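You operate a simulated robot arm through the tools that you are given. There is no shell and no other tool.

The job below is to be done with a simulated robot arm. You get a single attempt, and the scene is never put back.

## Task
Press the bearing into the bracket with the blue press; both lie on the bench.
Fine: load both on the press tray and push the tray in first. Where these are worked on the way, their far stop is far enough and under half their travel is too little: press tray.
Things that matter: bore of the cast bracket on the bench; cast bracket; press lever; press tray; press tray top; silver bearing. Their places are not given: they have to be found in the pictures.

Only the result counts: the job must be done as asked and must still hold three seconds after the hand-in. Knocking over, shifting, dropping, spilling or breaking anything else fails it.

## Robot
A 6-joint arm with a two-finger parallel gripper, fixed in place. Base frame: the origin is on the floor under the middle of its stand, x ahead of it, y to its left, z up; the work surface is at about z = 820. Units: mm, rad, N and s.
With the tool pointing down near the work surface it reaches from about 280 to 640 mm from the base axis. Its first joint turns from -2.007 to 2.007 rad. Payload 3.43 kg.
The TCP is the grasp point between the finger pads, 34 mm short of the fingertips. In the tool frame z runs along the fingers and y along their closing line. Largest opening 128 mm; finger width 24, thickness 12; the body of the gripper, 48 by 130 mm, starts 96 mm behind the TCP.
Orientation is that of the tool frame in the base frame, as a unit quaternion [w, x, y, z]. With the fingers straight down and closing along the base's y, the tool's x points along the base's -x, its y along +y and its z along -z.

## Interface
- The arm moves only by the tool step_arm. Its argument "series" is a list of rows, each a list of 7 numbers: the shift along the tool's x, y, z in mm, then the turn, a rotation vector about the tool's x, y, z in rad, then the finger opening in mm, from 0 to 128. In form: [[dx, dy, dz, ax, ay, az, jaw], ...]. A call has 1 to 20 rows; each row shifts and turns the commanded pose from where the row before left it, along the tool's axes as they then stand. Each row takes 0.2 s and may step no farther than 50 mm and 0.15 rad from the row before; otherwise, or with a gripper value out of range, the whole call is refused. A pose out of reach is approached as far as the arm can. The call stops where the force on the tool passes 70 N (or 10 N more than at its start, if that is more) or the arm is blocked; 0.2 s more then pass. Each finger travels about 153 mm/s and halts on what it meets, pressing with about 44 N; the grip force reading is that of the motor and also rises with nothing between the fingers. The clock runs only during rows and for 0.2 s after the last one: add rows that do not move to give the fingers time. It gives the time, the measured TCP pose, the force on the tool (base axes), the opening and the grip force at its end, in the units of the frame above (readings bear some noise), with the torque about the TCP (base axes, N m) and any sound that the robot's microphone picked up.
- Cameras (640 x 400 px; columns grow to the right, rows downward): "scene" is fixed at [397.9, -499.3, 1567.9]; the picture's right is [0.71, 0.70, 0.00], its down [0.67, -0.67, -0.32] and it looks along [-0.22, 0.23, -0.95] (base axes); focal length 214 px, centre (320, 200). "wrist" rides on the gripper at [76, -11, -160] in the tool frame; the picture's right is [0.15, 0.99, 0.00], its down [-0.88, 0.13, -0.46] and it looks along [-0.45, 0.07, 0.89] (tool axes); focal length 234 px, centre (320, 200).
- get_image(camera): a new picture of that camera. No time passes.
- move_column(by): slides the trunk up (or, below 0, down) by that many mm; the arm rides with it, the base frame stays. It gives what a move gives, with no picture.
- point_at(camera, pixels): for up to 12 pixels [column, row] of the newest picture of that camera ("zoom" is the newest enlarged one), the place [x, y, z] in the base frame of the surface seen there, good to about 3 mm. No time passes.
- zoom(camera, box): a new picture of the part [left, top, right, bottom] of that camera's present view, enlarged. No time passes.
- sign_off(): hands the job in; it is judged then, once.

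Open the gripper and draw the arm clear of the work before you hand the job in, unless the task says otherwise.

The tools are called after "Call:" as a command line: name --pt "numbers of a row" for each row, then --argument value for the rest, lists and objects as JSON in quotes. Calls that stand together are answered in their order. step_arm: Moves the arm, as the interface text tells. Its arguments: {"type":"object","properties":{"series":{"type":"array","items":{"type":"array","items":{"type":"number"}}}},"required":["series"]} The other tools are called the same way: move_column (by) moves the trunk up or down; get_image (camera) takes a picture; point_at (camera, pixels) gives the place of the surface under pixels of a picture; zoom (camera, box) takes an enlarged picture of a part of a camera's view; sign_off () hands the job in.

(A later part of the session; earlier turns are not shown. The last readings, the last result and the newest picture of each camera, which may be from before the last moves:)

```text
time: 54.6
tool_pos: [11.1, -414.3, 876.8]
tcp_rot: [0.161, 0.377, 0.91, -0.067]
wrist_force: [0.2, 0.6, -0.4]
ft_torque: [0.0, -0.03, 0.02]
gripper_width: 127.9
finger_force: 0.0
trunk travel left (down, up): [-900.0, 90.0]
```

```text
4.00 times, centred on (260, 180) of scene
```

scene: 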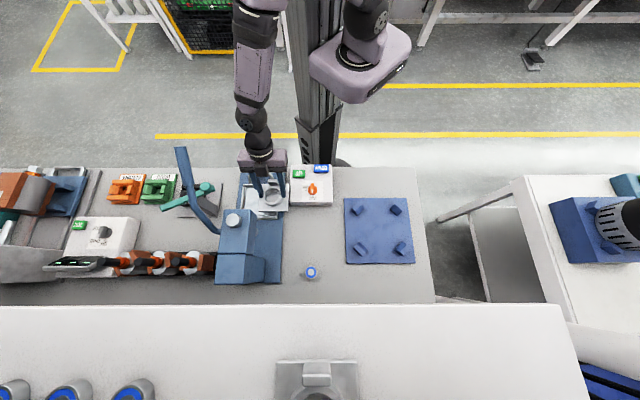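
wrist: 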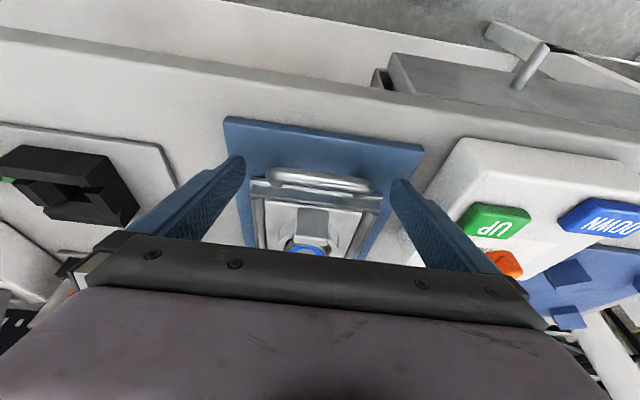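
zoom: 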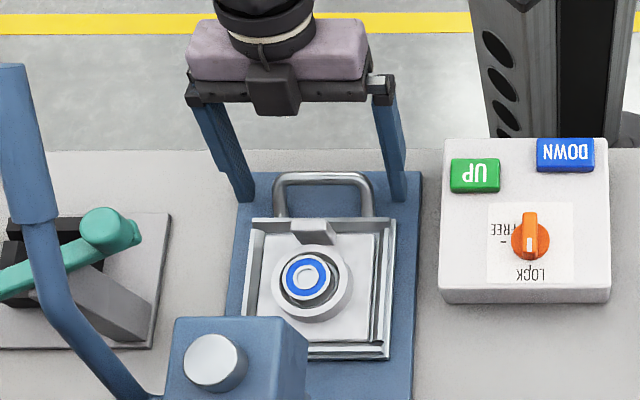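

The fingers straddle the handle. I close on its sides.

Call:
step_arm --pt "0 0 0 0 0 0 105" --pt "0 0 0 0 0 0 85" --pt "0 0 0 0 0 0 78" --pt "0 0 0 0 0 0 78"

Call:
zoom --camera "scene" --box '[220, 160, 300, 220]'

```text
time: 55.6
tool_pos: [11.6, -414.8, 876.8]
tcp_rot: [0.161, 0.378, 0.909, -0.067]
wrist_force: [-0.4, -0.5, -1.4]
ft_torque: [-0.03, -0.23, 0.21]
gripper_width: 91.6
finger_force: 44.8
trunk travel left (down, up): [-900.0, 90.0]
```

```text
6.67 times, centred on (260, 190) of scene
```

zoom: 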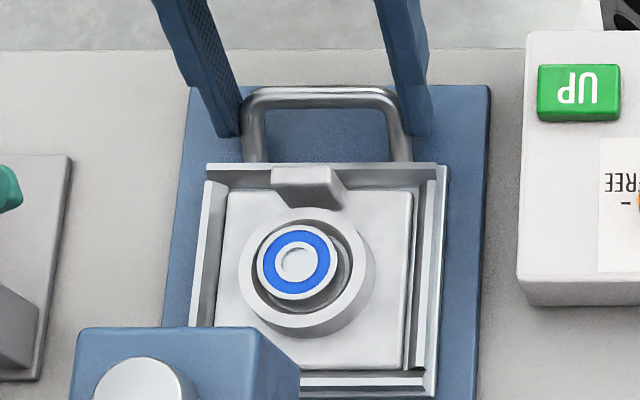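

The handle is gripped at 91.6 mm. I push the tray in slowly, first 56 mm.

Call:
step_arm --pt "-3.76 0 1.37 0 0 0 78" --pt "-7.52 0 2.74 0 0 0 78" --pt "-7.52 0 2.74 0 0 0 78" --pt "-7.52 0 2.74 0 0 0 78" --pt "-7.52 0 2.74 0 0 0 78" --pt "-7.52 0 2.74 0 0 0 78" --pt "-7.52 0 2.74 0 0 0 78" --pt "-3.76 0 1.37 0 0 0 78" --pt "0 0 0 0 0 0 78"

Call:
zoom --camera "scene" --box '[210, 170, 306, 230]'

Call:
get_image --camera "wrist"

```text
time: 57.6
tool_pos: [52.4, -454.8, 876.3]
tcp_rot: [0.16, 0.377, 0.91, -0.065]
wrist_force: [6.7, 6.0, -2.3]
ft_torque: [0.06, -0.86, 0.22]
gripper_width: 91.4
finger_force: 44.8
trunk travel left (down, up): [-900.0, 90.0]
```

```text
6.67 times, centred on (258, 200) of scene
```

zoom: 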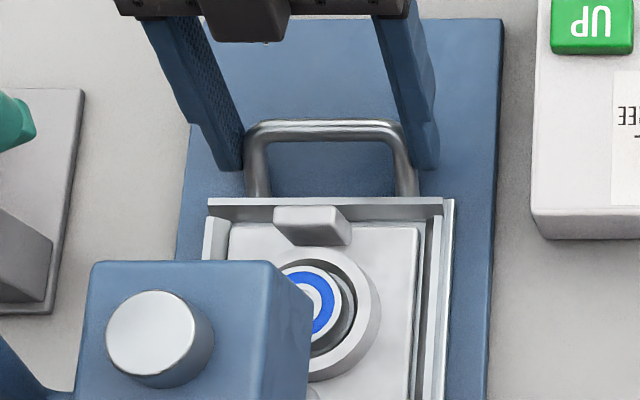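

```text
taken
```

wrist: 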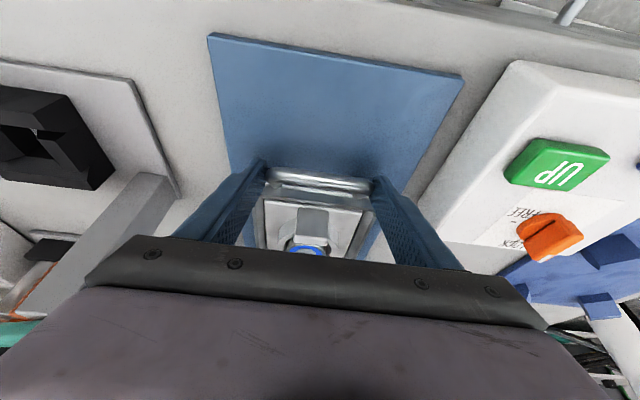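

The tray follows and the bearing passes freely below the head edge. I continue 56 mm further.

Call:
step_arm --pt "-3.76 0.5 1.37 0 0 0 78" --pt "-7.52 0 2.74 0 0 0 78" --pt "-7.52 0 2.74 0 0 0 78" --pt "-7.52 0 2.74 0 0 0 78" --pt "-7.52 0 2.74 0 0 0 78" --pt "-7.52 0 2.74 0 0 0 78" --pt "-7.52 0 2.74 0 0 0 78" --pt "-3.76 0 1.37 0 0 0 78" --pt "0 0 0 0 0 0 78"

Call:
get_image --camera "wrist"

Call:
zoom --camera "scene" --box '[210, 180, 306, 255]'

```text
time: 59.6
tool_pos: [92.1, -496.0, 876.2]
tcp_rot: [0.161, 0.377, 0.91, -0.067]
wrist_force: [4.5, 1.2, -1.2]
ft_torque: [0.33, 0.5, -0.09]
gripper_width: 91.6
finger_force: 44.8
trunk travel left (down, up): [-900.0, 90.0]
```

```text
taken
```

wrist: 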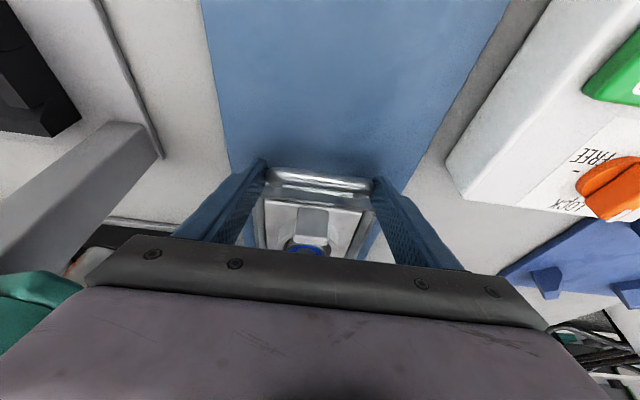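

```text
5.33 times, centred on (258, 218) of scene
```

zoom: 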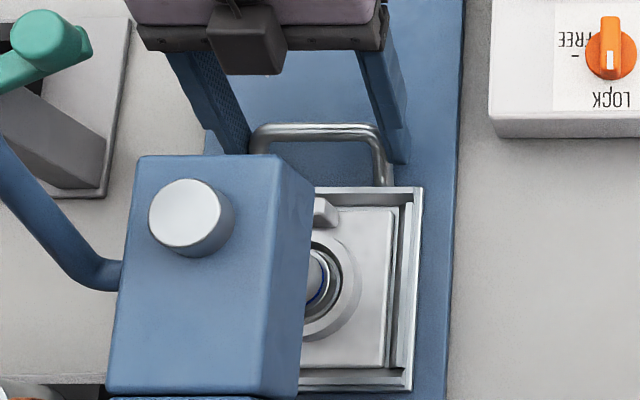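

The tray is now about 114 mm in. I push on in small steps until the end stop shows in the force.

Call:
step_arm --pt "-1.88 0 0.69 0 0 0 78" --pt "-1.88 0 0.69 0 0 0 78" --pt "0 0 0 0 0 0 78"

```text
time: 60.4
tool_pos: [93.1, -496.9, 876.2]
tcp_rot: [0.161, 0.377, 0.91, -0.067]
wrist_force: [-2.9, 5.3, 6.4]
ft_torque: [1.23, 0.48, 0.31]
gripper_width: 91.4
finger_force: 44.6
trunk travel left (down, up): [-900.0, 90.0]
```

Motion stalls (1.4 of 4 mm) and a push-back of about 6 N appears. I push a little more to confirm the stop.

Call:
step_arm --pt "-1.88 0 0.69 0 0 0 78" --pt "-1.88 0 0.69 0 0 0 78" --pt "0 0 0 0 0 0 78"

Call:
zoom --camera "scene" --box '[210, 180, 306, 255]'

```text
time: 61.2
tool_pos: [93.7, -498.2, 876.9]
tcp_rot: [0.162, 0.377, 0.909, -0.068]
wrist_force: [-22.5, 21.2, 8.7]
ft_torque: [0.6, 0.52, 0.26]
gripper_width: 91.3
finger_force: 44.5
trunk travel left (down, up): [-900.0, 90.0]
```

```text
5.33 times, centred on (258, 218) of scene
```

zoom: 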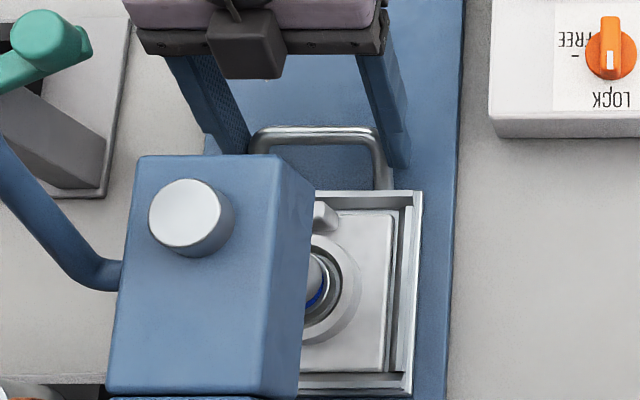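

Force of 31 N confirms the far stop. I relax the push by 3 mm, open the fingers and lift away.

Call:
step_arm --pt "2.6 0 -1 0 0 0 78" --pt "0 0 0 0 0 0 100" --pt "0 0 0 0 0 0 122" --pt "0 0 0 0 0 0 122" --pt "-3.4 0 -9.4 0 0 0 122" --pt "-6.9 0 -18.8 0 0 0 122" --pt "9.4 0 -17.4 0 0 0 122" --pt "28.2 0 -10.3 0 0 0 122" --pt "28.2 0 -10.3 0 0 0 122" --pt "28.2 0 -10.3 0 0 0 122" --pt "0 0 0 0 0 0 122"

Call:
get_image --camera "wrist"

Call:
get_image --camera "scene"

```text
time: 63.6
tool_pos: [23.3, -425.4, 918.3]
tcp_rot: [0.16, 0.377, 0.91, -0.067]
wrist_force: [-0.5, 0.7, -0.1]
ft_torque: [0.0, 0.01, -0.01]
gripper_width: 121.8
finger_force: 0.0
trunk travel left (down, up): [-900.0, 90.0]
```

```text
taken
```

wrist: 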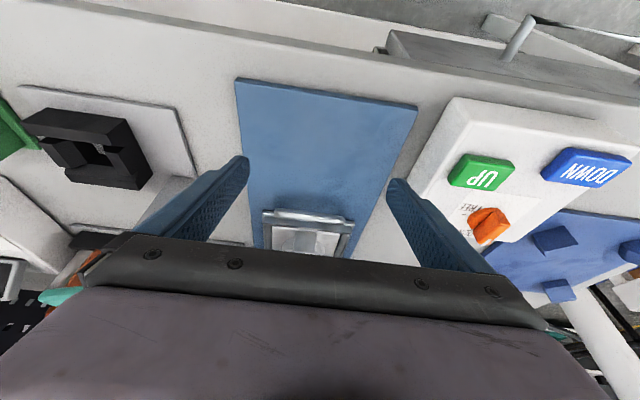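

```text
taken
```

scene: 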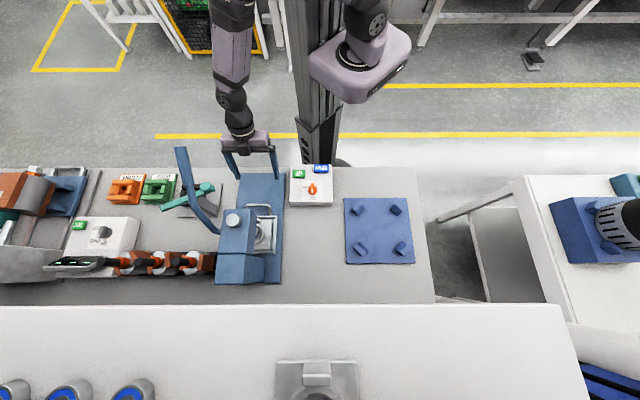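

The hand is free. I zoom on the press to verify the tray position and bearing.

Call:
zoom --camera "scene" --box '[215, 190, 295, 260]'

Call:
point_at --camera "zoom" --pixels '[[415, 145], [405, 385], [345, 250], [320, 250], [340, 315], [370, 210], [375, 350], [325, 265], [312, 230], [345, 90]]'

```text
5.71 times, centred on (255, 225) of scene
```

zoom: 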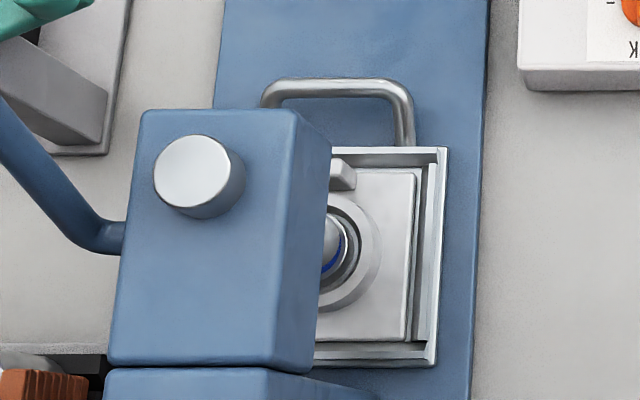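

```text
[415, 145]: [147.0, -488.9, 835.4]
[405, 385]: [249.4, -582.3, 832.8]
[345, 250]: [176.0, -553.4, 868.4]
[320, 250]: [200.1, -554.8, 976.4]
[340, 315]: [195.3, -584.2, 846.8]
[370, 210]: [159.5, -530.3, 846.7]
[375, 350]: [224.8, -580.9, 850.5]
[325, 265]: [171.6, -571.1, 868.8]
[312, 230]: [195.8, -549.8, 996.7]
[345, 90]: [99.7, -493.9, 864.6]
```

The tray is in, the bearing beneath the ram. Next the lever: it leans toward the robot with its tip at about (45,-530,1200); I raise the hand in front of it with fingers at 80 mm.

Call:
step_arm --pt "-12.9 -7.1 -35.2 0 0 0 100" --pt "-12.9 -7.1 -35.2 0 0 0 80" --pt "-12.9 -7.1 -35.2 0 0 0 80" --pt "-12.9 -7.1 -35.2 0 0 0 80" --pt "-12.9 -7.1 -35.2 0 0 0 80" --pt "-12.9 -7.1 -35.2 0 0 0 80" --pt "-12.9 -7.1 -35.2 0 0 0 80" --pt "-12.9 -7.1 -35.2 0 0 0 80" --pt "0 0 0 0 0 0 80"

Call:
get_image --camera "wrist"

Call:
get_image --camera "scene"

```text
time: 65.6
tool_pos: [-18.2, -464.2, 1219.7]
tcp_rot: [0.16, 0.378, 0.909, -0.066]
wrist_force: [0.2, -1.4, -0.4]
ft_torque: [0.02, -0.01, -0.05]
gripper_width: 80.1
finger_force: 0.0
trunk travel left (down, up): [-900.0, 90.0]
```

```text
taken
```

wrist: 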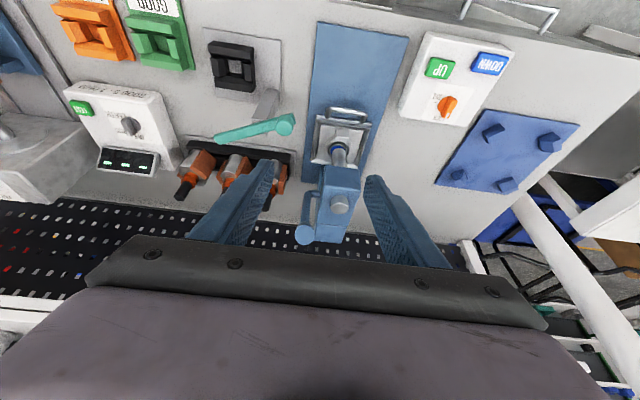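

```text
taken
```

scene: 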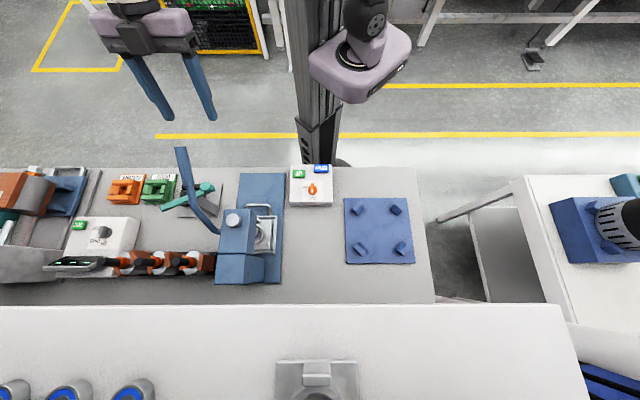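

In the wrist view the lever's end face shows at (305,236), just left of the head. I zoom on it and measure.

Call:
zoom --camera "wrist" --box '[270, 170, 380, 250]'

Call:
point_at --camera "zoom" --pixels '[[205, 365], [160, 370], [250, 365], [205, 330], [205, 390], [210, 280], [215, 200], [230, 170], [270, 150], [400, 190], [340, 180], [405, 120]]'

```text
5.00 times, centred on (325, 210) of wrist
```

zoom: 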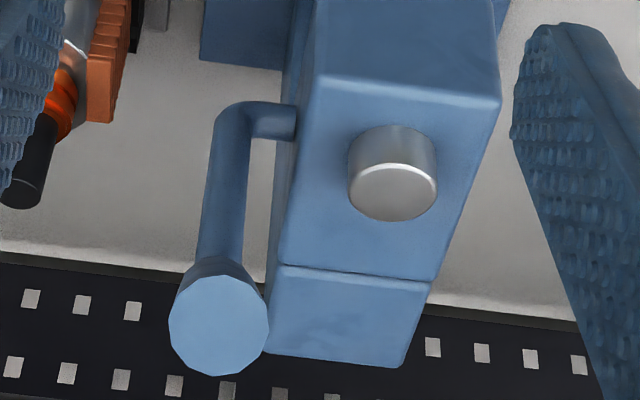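

```text
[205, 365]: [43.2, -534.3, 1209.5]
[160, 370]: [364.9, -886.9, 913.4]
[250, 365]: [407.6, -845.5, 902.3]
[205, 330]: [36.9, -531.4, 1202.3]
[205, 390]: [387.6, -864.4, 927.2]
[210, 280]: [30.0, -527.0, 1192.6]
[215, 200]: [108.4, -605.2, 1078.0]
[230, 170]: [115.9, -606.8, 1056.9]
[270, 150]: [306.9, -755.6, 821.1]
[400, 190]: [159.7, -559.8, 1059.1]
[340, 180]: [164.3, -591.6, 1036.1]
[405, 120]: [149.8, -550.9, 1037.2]
```

The lever's end-face centre is about (v 401, z 1201), u≈-346. I query the axle where the lever enters the head to know the turning centre.

Call:
point_at --camera "zoom" --pixels '[[255, 112], [270, 118], [285, 122], [240, 115], [228, 130], [220, 150], [225, 240], [235, 260], [219, 323], [180, 320], [260, 320], [215, 300]]'

```text
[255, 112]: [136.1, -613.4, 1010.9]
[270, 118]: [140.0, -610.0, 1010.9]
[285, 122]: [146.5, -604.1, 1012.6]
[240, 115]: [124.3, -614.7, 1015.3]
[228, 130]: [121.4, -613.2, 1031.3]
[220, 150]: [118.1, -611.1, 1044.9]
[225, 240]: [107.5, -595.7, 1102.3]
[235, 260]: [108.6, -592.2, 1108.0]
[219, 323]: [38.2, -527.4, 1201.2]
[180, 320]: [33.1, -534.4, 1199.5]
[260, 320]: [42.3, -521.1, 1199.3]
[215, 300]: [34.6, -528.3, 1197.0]
```

The axle is near (v 532, z 1007), the lever about 238 mm long and 55° above horizontal. I move the open fingers over the lever about 20 mm from its end.

Call:
step_arm --pt "-27.6 -1.7 21.3 0 0 0 80" --pt "-27.6 -1.7 21.3 0 0 0 80" --pt "-27.5 -1.6 21.4 0 0 0 80" --pt "0 0 0 0 0 0 80"

Call:
get_image --camera "wrist"

Call:
zoom --camera "scene" --box '[130, 100, 270, 240]'

```text
time: 66.6
tool_pos: [47.4, -537.0, 1188.6]
tcp_rot: [0.162, 0.377, 0.91, -0.067]
wrist_force: [0.0, 0.0, 0.1]
ft_torque: [-0.04, 0.03, 0.03]
gripper_width: 80.1
finger_force: 0.0
trunk travel left (down, up): [-900.0, 90.0]
```

```text
taken
```

wrist: 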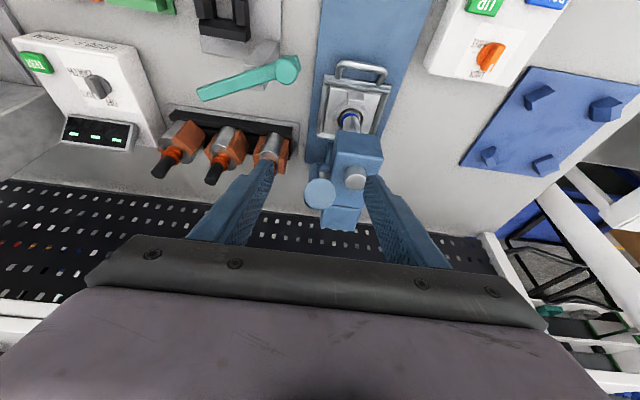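

```text
2.86 times, centred on (200, 170) of scene
```

zoom: 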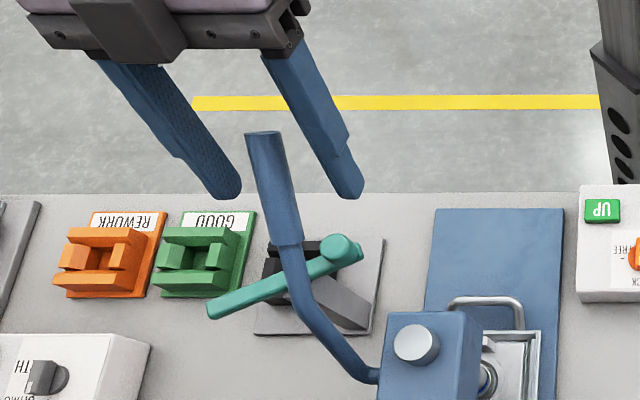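

The lever end (320,193 in the wrist view) lies between the fingers. I close on it.

Call:
step_arm --pt "0 0 0 0 0 0 55" --pt "0 0 0 0 0 0 30" --pt "0 0 0 0 0 0 15" --pt "0 0 0 0 0 0 15" --pt "0 0 0 0 0 0 15"

Call:
get_image --camera "wrist"

Call:
zoom --camera "scene" --box '[130, 100, 270, 240]'

```text
time: 67.8
tool_pos: [46.1, -537.1, 1187.3]
tcp_rot: [0.161, 0.377, 0.909, -0.067]
wrist_force: [-2.5, -1.9, 0.8]
ft_torque: [0.08, 0.03, 0.01]
gripper_width: 22.0
finger_force: 45.0
trunk travel left (down, up): [-900.0, 90.0]
```

```text
taken
```

wrist: 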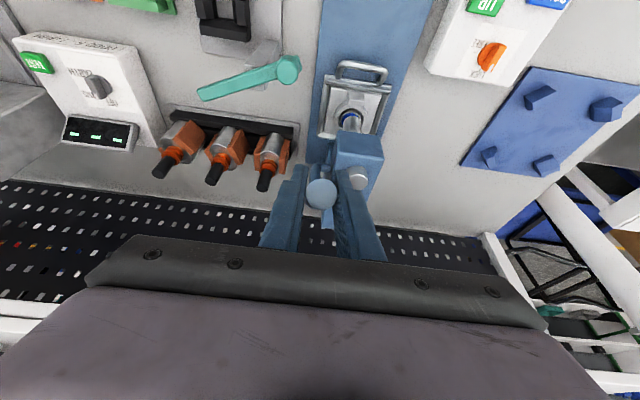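

```text
2.86 times, centred on (200, 170) of scene
```

zoom: 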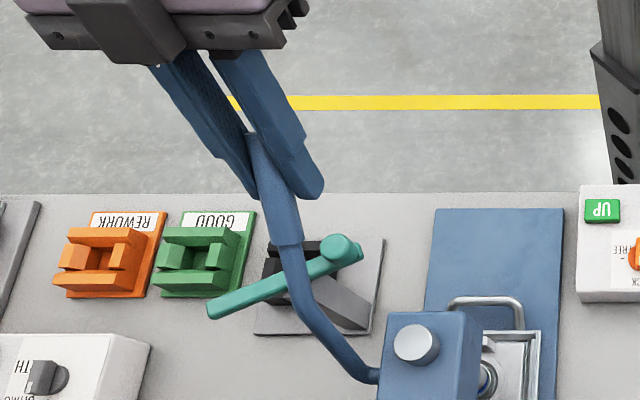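

The lever is gripped at 22 mm. I move along the arc around the axle, first 9° forward-down, and read the force.

Call:
step_arm --pt "9.53 0 2.48 0 0 0 15" --pt "10.82 0 3.4 0 0 0 15" --pt "10.62 0 4.0 0 0 0 15" --pt "0 0 0 0 0 0 15"

Call:
get_image --camera "wrist"

Call:
zoom --camera "scene" --box '[130, 100, 270, 240]'

```text
time: 68.8
tool_pos: [29.5, -520.1, 1167.9]
tcp_rot: [0.161, 0.378, 0.909, -0.068]
wrist_force: [1.6, -4.4, 7.7]
ft_torque: [-0.84, -1.01, 0.14]
gripper_width: 21.6
finger_force: 45.3
trunk travel left (down, up): [-900.0, 90.0]
```

```text
taken
```

wrist: 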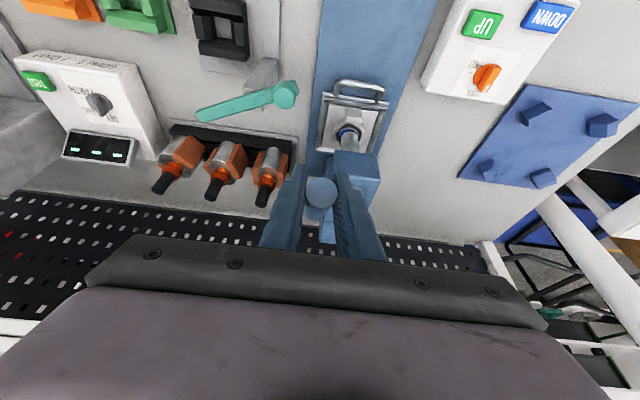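

```text
2.86 times, centred on (200, 170) of scene
```

zoom: 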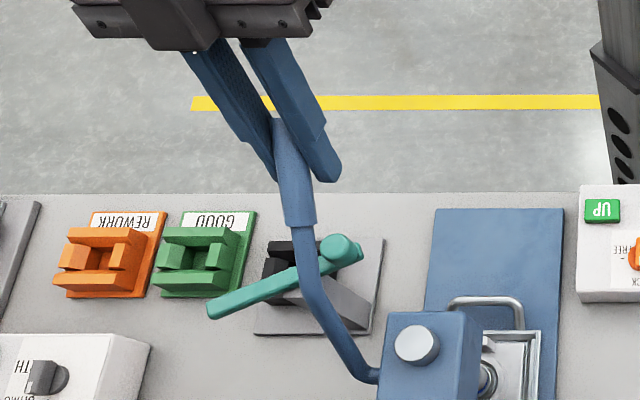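

The lever follows with small force. I continue along the arc in 3° steps down to about 36°.

Call:
step_arm --pt "10.47 0 4.48 0 0 0 15" --pt "10.17 0 5.12 0 0 0 15" --pt "9.9 0 5.54 0 0 0 15" --pt "9.57 0 6.08 0 0 0 15" --pt "0 0 0 0 0 0 15"

Call:
zoom --camera "scene" --box '[160, 120, 300, 260]'

```text
time: 70.0
tool_pos: [7.8, -500.0, 1131.7]
tcp_rot: [0.161, 0.378, 0.909, -0.067]
wrist_force: [-3.6, 0.6, 10.5]
ft_torque: [-0.77, -0.82, 0.04]
gripper_width: 21.8
finger_force: 44.9
trunk travel left (down, up): [-900.0, 90.0]
```

```text
2.86 times, centred on (230, 190) of scene
```

zoom: 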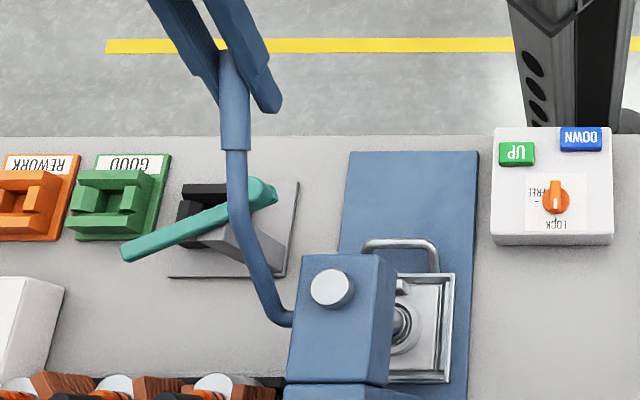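

The lever is at about 36° and follows freely (11 N). I continue to about 24°.

Call:
step_arm --pt "9.33 0 6.6 0 0 0 15" --pt "8.87 0 7.09 0 0 0 15" --pt "8.5 0 7.54 0 0 0 15" --pt "8.13 0 8.0 0 0 0 15" --pt "0 0 0 0 0 0 15"

Call:
zoom --camera "scene" --box '[160, 120, 300, 260]'

```text
time: 71.2
tool_pos: [-8.5, -482.8, 1093.3]
tcp_rot: [0.161, 0.377, 0.91, -0.068]
wrist_force: [-2.9, -6.8, 8.6]
ft_torque: [-0.9, -0.96, 0.09]
gripper_width: 21.9
finger_force: 44.4
trunk travel left (down, up): [-900.0, 90.0]
```

```text
2.86 times, centred on (230, 190) of scene
```

zoom: 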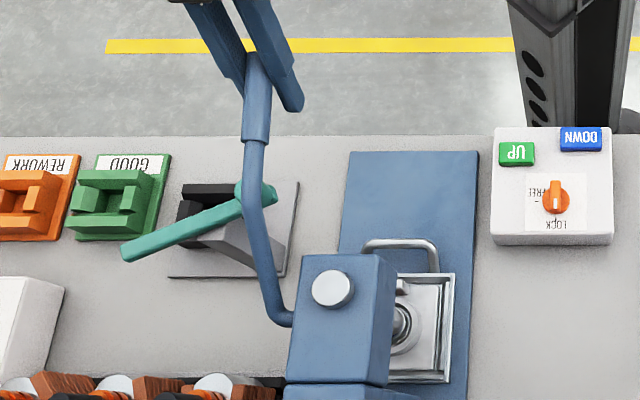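

Lever at about 24°, still light. I go on to about 12° and then look at the ram.

Call:
step_arm --pt "7.73 0 8.35 0 0 0 15" --pt "7.24 0 8.75 0 0 0 15" --pt "6.75 0 9.14 0 0 0 15" --pt "6.21 0 9.44 0 0 0 15" --pt "0 0 0 0 0 0 15"

Call:
zoom --camera "scene" --box '[215, 190, 295, 260]'

Call:
get_image --camera "wrist"

```text
time: 72.4
tool_pos: [-17.6, -471.9, 1049.6]
tcp_rot: [0.16, 0.378, 0.91, -0.066]
wrist_force: [-8.9, -3.0, 8.0]
ft_torque: [-0.34, -0.54, 0.06]
gripper_width: 21.4
finger_force: 45.5
trunk travel left (down, up): [-900.0, 90.0]
```

```text
5.71 times, centred on (255, 225) of scene
```

zoom: 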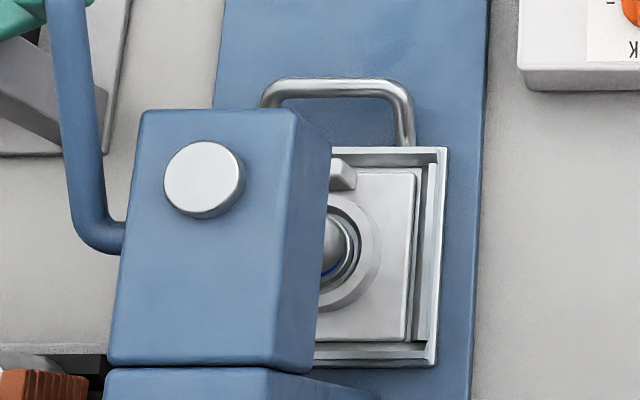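

```text
taken
```

wrist: 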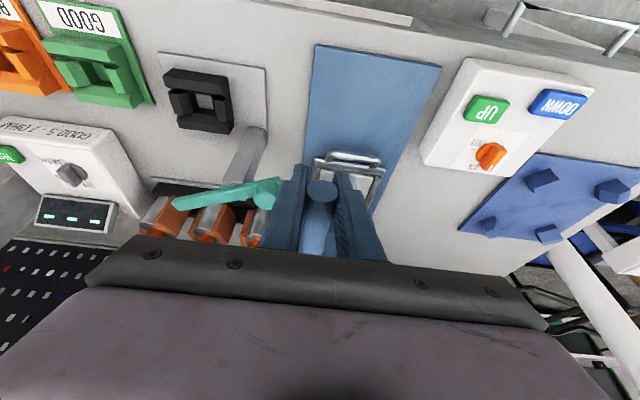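

The ram has come down visibly (knob lower, ram at (335,245) close to the bearing). I continue to about 3°, watching for the pressing force.

Call:
step_arm --pt "5.81 0 9.8 0 0 0 15" --pt "5.28 0 10.1 0 0 0 15" --pt "4.72 0 10.3 0 0 0 15" --pt "0 0 0 0 0 0 15"

Call:
zoom --camera "scene" --box '[215, 190, 295, 260]'

```text
time: 73.4
tool_pos: [-21.3, -469.7, 1016.6]
tcp_rot: [0.162, 0.378, 0.909, -0.067]
wrist_force: [-12.5, -0.2, 7.7]
ft_torque: [-0.59, -0.76, 0.08]
gripper_width: 21.6
finger_force: 44.6
trunk travel left (down, up): [-900.0, 90.0]
```

```text
5.71 times, centred on (255, 225) of scene
```

zoom: 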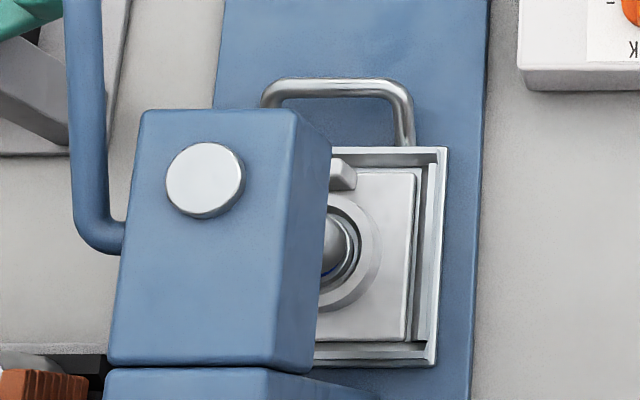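

Still no pressing force. I check the knob and ram heights, then go on by 6°.

Call:
point_at --camera "zoom" --pixels '[[205, 175], [335, 245], [340, 255], [332, 270], [325, 275], [355, 245], [365, 200]]'

Call:
step_arm --pt "4.19 -0.7 10.6 0 0 0 15" --pt "3.63 0 10.81 0 0 0 15" --pt "0 0 0 0 0 0 15"

Call:
zoom --camera "scene" --box '[215, 190, 295, 260]'

```text
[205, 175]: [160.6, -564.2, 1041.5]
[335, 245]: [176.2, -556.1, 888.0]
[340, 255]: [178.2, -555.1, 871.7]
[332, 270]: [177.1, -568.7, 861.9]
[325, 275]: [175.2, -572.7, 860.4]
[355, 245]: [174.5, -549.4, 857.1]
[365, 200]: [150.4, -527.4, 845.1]
```

```text
time: 74.2
tool_pos: [-22.5, -469.4, 994.7]
tcp_rot: [0.162, 0.377, 0.91, -0.067]
wrist_force: [-15.6, 5.3, 9.4]
ft_torque: [-0.72, -0.85, 0.05]
gripper_width: 21.5
finger_force: 45.0
trunk travel left (down, up): [-900.0, 90.0]
```

```text
5.71 times, centred on (255, 225) of scene
```

zoom: 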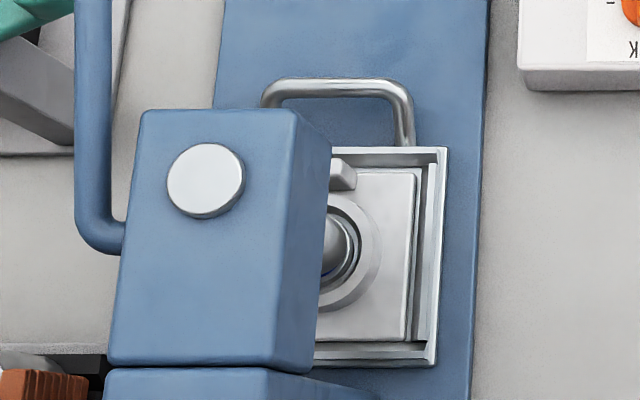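

The knob fell from about 1059 to 1041 and the bearing's face now reads about 861, so it is going in. I continue by another 6°, watching for the end stop.

Call:
step_arm --pt "3.9 -0.7 10.6 0 0 0 15" --pt "2.46 0 11.1 0 0 0 15" --pt "0 0 0 0 0 0 15"

Call:
zoom --camera "scene" --box '[215, 190, 295, 260]'

Call:
point_at --camera "zoom" --pixels '[[205, 175], [335, 245], [340, 262], [332, 272], [326, 277], [352, 245], [345, 255], [370, 245]]'

```text
time: 75.0
tool_pos: [-20.7, -470.6, 972.0]
tcp_rot: [0.162, 0.376, 0.91, -0.066]
wrist_force: [-6.4, 9.6, 7.8]
ft_torque: [-0.73, -0.85, 0.01]
gripper_width: 21.5
finger_force: 45.3
trunk travel left (down, up): [-900.0, 90.0]
```

```text
5.71 times, centred on (255, 225) of scene
```

zoom: 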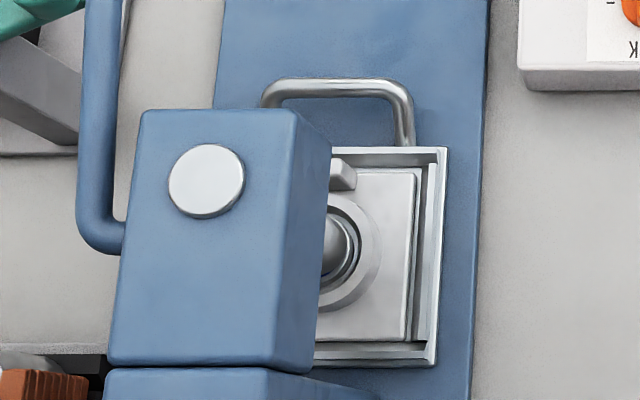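

```text
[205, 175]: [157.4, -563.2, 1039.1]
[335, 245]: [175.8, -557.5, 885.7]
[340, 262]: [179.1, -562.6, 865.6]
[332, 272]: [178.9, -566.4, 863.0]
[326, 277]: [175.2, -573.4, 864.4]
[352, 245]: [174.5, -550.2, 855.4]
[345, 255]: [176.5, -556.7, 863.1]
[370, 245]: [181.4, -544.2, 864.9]
```

The ram keeps descending (knob 1039). Before going lower I check the height of the teal tool and black fixture near the hand's path.

Call:
get_image --camera "scene"

Call:
get_image --camera "wrist"

Call:
point_at --camera "scene" --pixels '[[207, 187], [212, 192], [195, 196], [216, 200], [220, 215], [200, 178]]'

```text
taken
```

scene: 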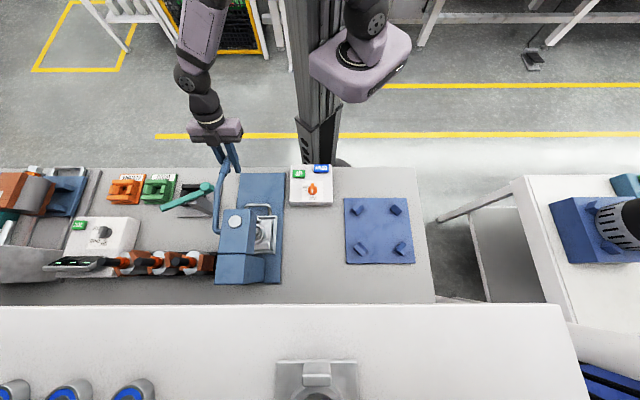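

```text
taken
```

wrist: 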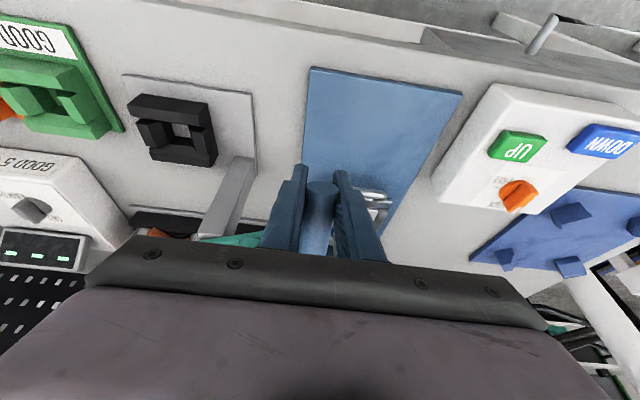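

```text
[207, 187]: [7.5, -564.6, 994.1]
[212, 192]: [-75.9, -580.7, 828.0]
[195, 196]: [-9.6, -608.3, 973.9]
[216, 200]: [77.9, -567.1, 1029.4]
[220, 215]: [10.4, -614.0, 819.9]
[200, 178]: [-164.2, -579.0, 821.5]
```

The teal handle (u≈-394, v≈404) stays well clear of the fingers. I continue the lever down another 9° in small steps.

Call:
step_arm --pt "1.87 0 11.2 0 0 0 15" --pt "1.33 0 11.22 0 0 0 15" --pt "0.73 0 11.3 0 0 0 15" --pt "0 0 0 0 0 0 15"

Call:
zoom --camera "scene" --box '[215, 190, 295, 260]'

Call:
point_at --camera "zoom" --pixels '[[205, 180], [335, 245], [340, 262], [332, 275], [326, 280], [352, 245], [345, 255], [370, 245]]'

```text
time: 76.0
tool_pos: [-15.7, -474.5, 940.9]
tcp_rot: [0.162, 0.377, 0.91, -0.067]
wrist_force: [-9.7, 13.5, 8.6]
ft_torque: [-0.75, -0.65, -0.08]
gripper_width: 21.3
finger_force: 44.9
trunk travel left (down, up): [-900.0, 90.0]
```

```text
5.71 times, centred on (255, 225) of scene
```

zoom: 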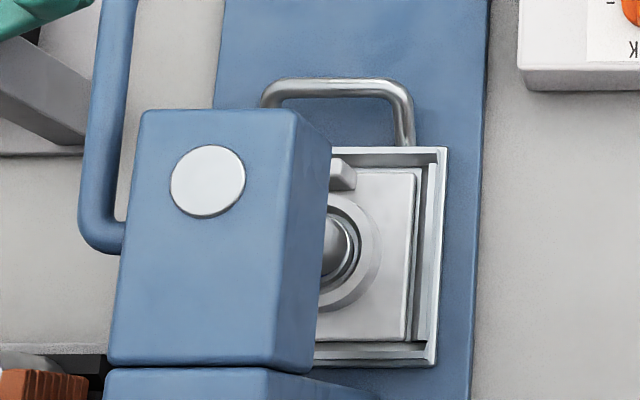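

```text
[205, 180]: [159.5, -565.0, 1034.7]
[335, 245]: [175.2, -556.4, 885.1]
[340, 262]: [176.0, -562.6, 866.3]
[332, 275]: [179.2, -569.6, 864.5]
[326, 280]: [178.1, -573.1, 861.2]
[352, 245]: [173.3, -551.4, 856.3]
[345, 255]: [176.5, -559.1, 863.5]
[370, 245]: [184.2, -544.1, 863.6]
```

The knob is now flush with the head (1034.7); I go on a few degrees to find the lever's end stop.

Call:
step_arm --pt "1.0 -0.5 11.0 0 0 0 15" --pt "-0.53 0 11.37 0 0 0 15" --pt "0 0 0 0 0 0 15"

Call:
zoom --camera "scene" --box '[215, 190, 295, 260]'

Call:
point_at --camera "zoom" --pixels '[[205, 180], [335, 245], [340, 262], [332, 275], [326, 280], [352, 245], [345, 255], [370, 245]]'

```text
time: 76.8
tool_pos: [-8.4, -483.1, 916.9]
tcp_rot: [0.161, 0.376, 0.91, -0.067]
wrist_force: [0.8, 1.3, 2.7]
ft_torque: [0.86, 0.86, -0.16]
gripper_width: 21.9
finger_force: 44.9
trunk travel left (down, up): [-900.0, 90.0]
```

```text
5.71 times, centred on (255, 225) of scene
```

zoom: 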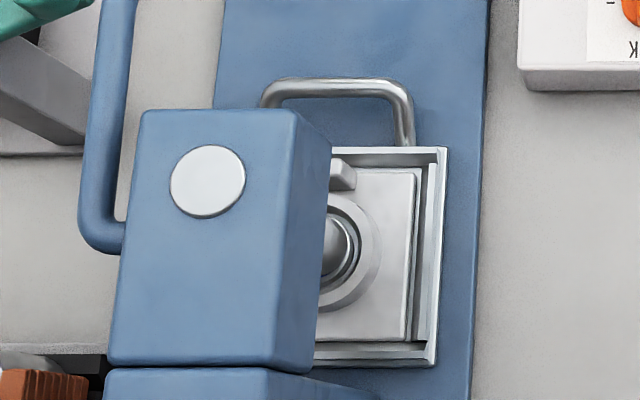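

```text
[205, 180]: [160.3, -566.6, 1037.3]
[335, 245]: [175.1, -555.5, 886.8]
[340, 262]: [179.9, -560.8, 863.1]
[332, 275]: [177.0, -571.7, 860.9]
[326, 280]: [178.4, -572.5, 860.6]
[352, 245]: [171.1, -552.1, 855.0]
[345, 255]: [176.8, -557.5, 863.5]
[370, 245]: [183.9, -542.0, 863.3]
```

The knob and lever look unchanged though the hand went down 24 mm, so the lever seems to be at its stop and slid in the pads. I look at the lever and the fingers.

Call:
zoom --camera "scene" --box '[170, 110, 270, 240]'

Call:
point_at --camera "zoom" --pixels '[[320, 150], [320, 200], [322, 180], [315, 260], [312, 300], [330, 345], [325, 130]]'

Call:
get_image --camera "wrist"

```text
3.08 times, centred on (220, 175) of scene
```

zoom: 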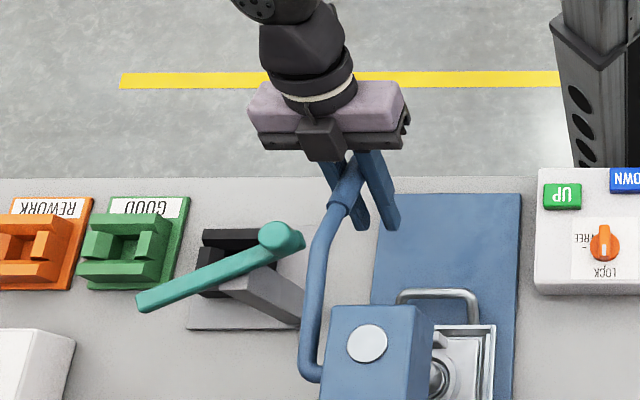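

```text
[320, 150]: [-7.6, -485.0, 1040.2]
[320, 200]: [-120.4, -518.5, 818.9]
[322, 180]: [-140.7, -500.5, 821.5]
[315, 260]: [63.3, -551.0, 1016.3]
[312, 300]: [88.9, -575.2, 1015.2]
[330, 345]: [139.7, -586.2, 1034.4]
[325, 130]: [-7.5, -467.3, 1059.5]
```

```text
taken
```

wrist: 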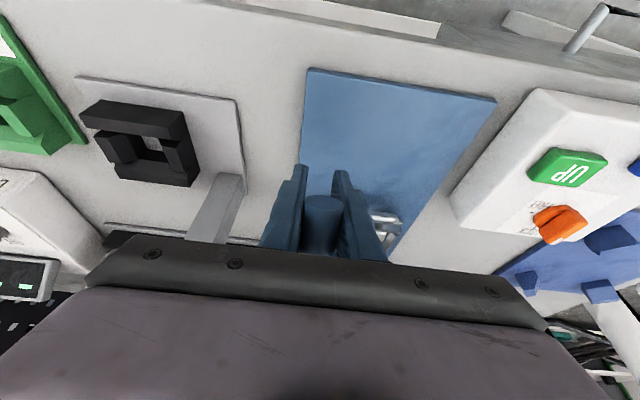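

The lever now lies higher between the pads: it stopped at roughly -18° while the hand slid on. I open the fingers, draw back up along the tool axis, and see where lever and ram stay.

Call:
step_arm --pt "0 0 0 0 0 0 35" --pt "0 0 0 0 0 0 60" --pt "0 0 0 0 0 0 70" --pt "0 0 -30 0 0 0 70" --pt "0 0 -40 0 0 0 70" --pt "0 0 -40 0 0 0 70" --pt "0 0 0 0 0 0 70"

Call:
get_image --camera "wrist"

Call:
zoom --camera "scene" --box '[170, 130, 310, 260]'

```text
time: 78.4
tool_pos: [-35.1, -456.7, 1021.6]
tcp_rot: [0.16, 0.378, 0.91, -0.066]
wrist_force: [-0.1, -0.1, 0.1]
ft_torque: [0.0, -0.01, -0.01]
gripper_width: 69.8
finger_force: 0.0
trunk travel left (down, up): [-900.0, 90.0]
```

```text
taken
```

wrist: 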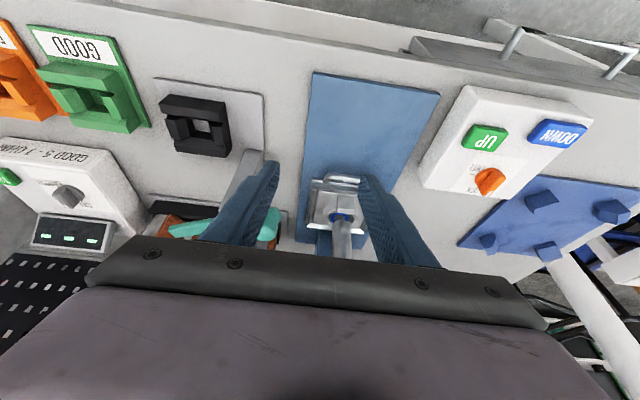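

```text
3.08 times, centred on (240, 195) of scene
```

zoom: 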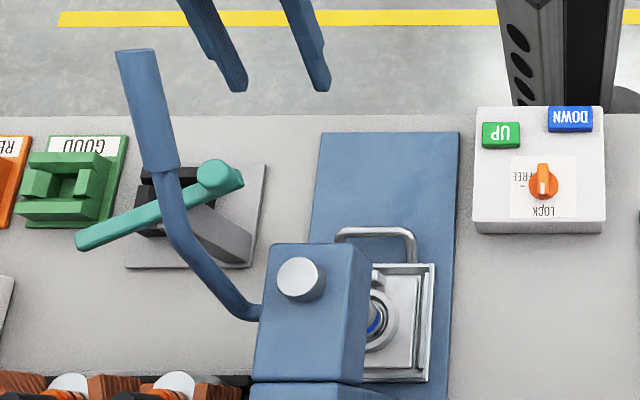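

The lever sprang back up and the ram rose. I inspect the bearing in the bore from both cameras.

Call:
zoom --camera "scene" --box '[245, 205, 293, 250]'

Call:
point_at --camera "zoom" --pixels '[[300, 200], [310, 215], [325, 230], [300, 250], [340, 200], [350, 250], [280, 230], [320, 300]]'

Call:
zoom --camera "wrist" --box '[300, 170, 380, 250]'

Call:
point_at --camera "zoom" --pixels '[[320, 240], [300, 220], [340, 215], [280, 240], [350, 245], [310, 200], [320, 280], [250, 230], [380, 235]]'

```text
8.89 times, centred on (269, 228) of scene
```

zoom: 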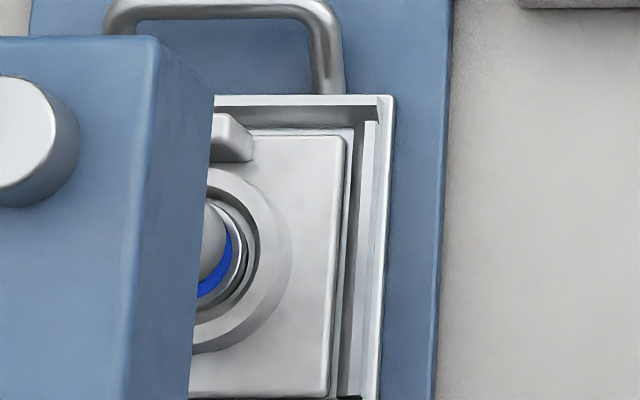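

```text
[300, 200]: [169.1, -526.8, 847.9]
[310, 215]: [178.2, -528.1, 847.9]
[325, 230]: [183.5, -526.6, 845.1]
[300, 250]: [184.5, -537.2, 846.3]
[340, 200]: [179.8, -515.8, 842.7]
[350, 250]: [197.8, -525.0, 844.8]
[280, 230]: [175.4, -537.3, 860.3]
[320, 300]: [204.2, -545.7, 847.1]
```

```text
5.00 times, centred on (340, 210) of wrist
```

zoom: 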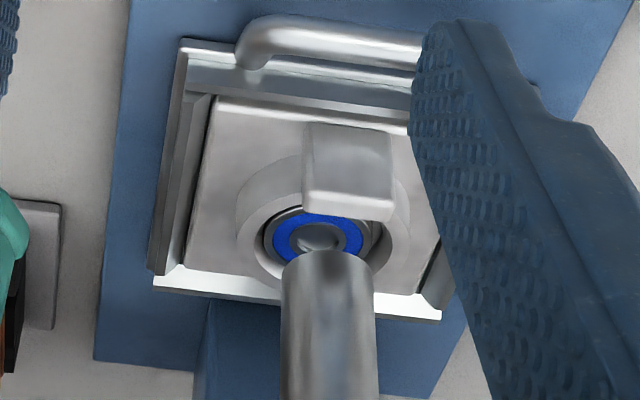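

```text
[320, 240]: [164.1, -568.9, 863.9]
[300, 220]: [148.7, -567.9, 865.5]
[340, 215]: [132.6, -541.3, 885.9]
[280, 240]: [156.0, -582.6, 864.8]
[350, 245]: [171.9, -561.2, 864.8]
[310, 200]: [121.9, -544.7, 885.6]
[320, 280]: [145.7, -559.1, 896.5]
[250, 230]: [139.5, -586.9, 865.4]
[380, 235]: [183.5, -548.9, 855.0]
```

The blue face of the bearing now reads z≈865, level with the boss top, where it stood at 871 before. I take finer samples of bearing rim and boss from the scene zoom to judge whether it is fully seated.

Call:
zoom --camera "scene" --box '[257, 222, 281, 242]'

Call:
point_at --camera "zoom" --pixels '[[205, 280], [215, 250], [240, 250], [245, 230], [190, 300], [270, 230], [290, 230], [310, 230], [330, 230], [200, 180], [160, 320], [300, 300]]'

```text
16.00 times, centred on (269, 232) of scene
```

zoom: 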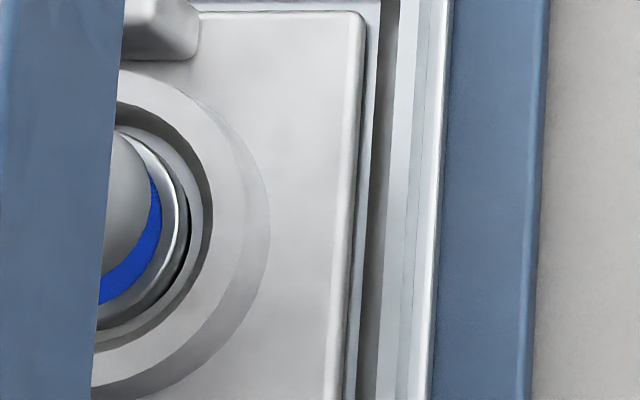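

```text
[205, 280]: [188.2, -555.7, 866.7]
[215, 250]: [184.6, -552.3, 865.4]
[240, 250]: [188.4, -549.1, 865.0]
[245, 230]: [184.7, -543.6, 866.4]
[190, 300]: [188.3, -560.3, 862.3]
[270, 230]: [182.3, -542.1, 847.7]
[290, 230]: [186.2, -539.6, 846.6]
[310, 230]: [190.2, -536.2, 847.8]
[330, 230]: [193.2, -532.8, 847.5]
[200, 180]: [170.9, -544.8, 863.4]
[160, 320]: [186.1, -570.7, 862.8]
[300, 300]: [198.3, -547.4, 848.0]
```

Call:
point_at --camera "zoom" --pixels '[[130, 280], [150, 250], [155, 215], [168, 230], [174, 240], [180, 245], [184, 235], [190, 225], [195, 230], [203, 235], [222, 235], [165, 260]]'

```text
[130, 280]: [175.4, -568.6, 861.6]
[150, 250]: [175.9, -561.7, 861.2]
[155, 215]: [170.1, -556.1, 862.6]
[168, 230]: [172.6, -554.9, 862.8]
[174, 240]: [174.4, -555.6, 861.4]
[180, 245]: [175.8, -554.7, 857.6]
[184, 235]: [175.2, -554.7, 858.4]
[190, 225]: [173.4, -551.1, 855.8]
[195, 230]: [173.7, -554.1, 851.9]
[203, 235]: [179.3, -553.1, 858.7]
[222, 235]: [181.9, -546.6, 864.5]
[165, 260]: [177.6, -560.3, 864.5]
```

Relative to before, the face dropped about 8.7 mm on both cameras, so the bearing's bottom is at about the bore floor (846–847). To be sure it is fully home, I grip the lever again for a second, firmer stroke; first I go up in front of it.

Call:
step_arm --pt "-13.4 0.4 -36.6 0 0 0 80" --pt "-13.4 0.4 -36.6 0 0 0 80" --pt "-13.4 0.4 -36.6 0 0 0 80" --pt "-13.4 0.4 -36.6 0 0 0 80" --pt "-13.4 0.4 -36.6 0 0 0 80" --pt "0 0 0 0 0 0 80"

Call:
zoom --camera "wrist" --box '[270, 170, 380, 250]'

Call:
point_at --camera "zoom" --pixels '[[219, 323], [180, 320], [260, 320], [210, 285], [215, 365], [405, 190]]'

```text
time: 79.8
tool_pos: [-35.0, -452.4, 1217.0]
tcp_rot: [0.161, 0.377, 0.91, -0.067]
wrist_force: [0.1, -0.7, 0.0]
ft_torque: [0.02, -0.01, -0.01]
gripper_width: 80.2
finger_force: 0.0
trunk travel left (down, up): [-900.0, 90.0]
```

```text
5.00 times, centred on (325, 210) of wrist
```

zoom: 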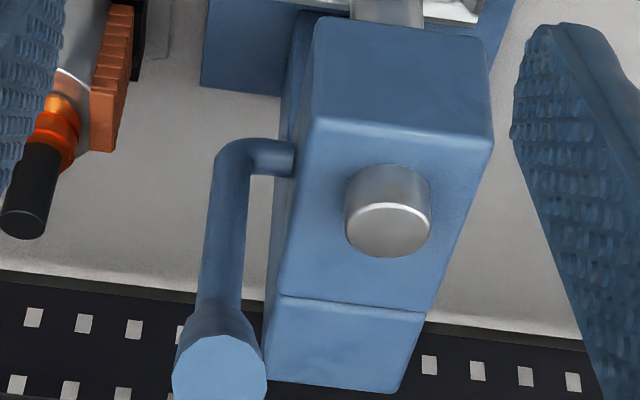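

```text
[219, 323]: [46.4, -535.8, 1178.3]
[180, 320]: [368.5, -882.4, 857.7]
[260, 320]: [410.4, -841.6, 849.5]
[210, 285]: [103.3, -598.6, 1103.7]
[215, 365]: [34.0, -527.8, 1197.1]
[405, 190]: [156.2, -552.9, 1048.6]
```

The lever is back at its rest position. I move the open fingers over it again and close.

Call:
step_arm --pt "-25.2 -0.4 16.9 0 0 0 80" --pt "-25.2 -0.4 16.9 0 0 0 80" --pt "-25.2 -0.4 16.9 0 0 0 80" --pt "-25.2 -0.4 16.9 0 0 0 80" --pt "0 0 0 0 0 0 55" --pt "0 0 0 0 0 0 30" --pt "0 0 0 0 0 0 15" --pt "0 0 0 0 0 0 15" --pt "0 0 0 0 0 0 15"

Call:
get_image --camera "wrist"

```text
time: 81.8
tool_pos: [46.8, -537.2, 1186.9]
tcp_rot: [0.161, 0.377, 0.91, -0.067]
wrist_force: [3.5, 4.5, -0.2]
ft_torque: [0.3, 0.17, 0.03]
gripper_width: 21.7
finger_force: 44.9
trunk travel left (down, up): [-900.0, 90.0]
```

```text
taken
```

wrist: 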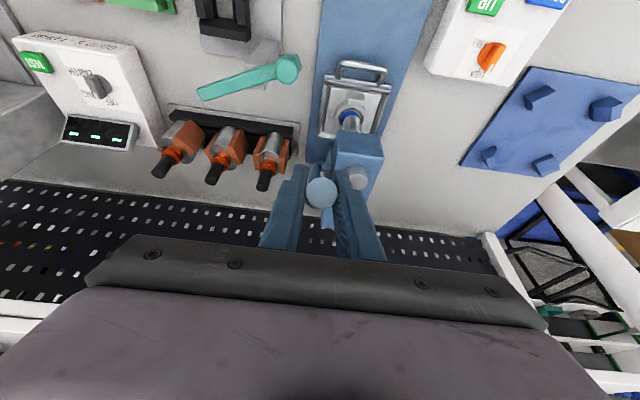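

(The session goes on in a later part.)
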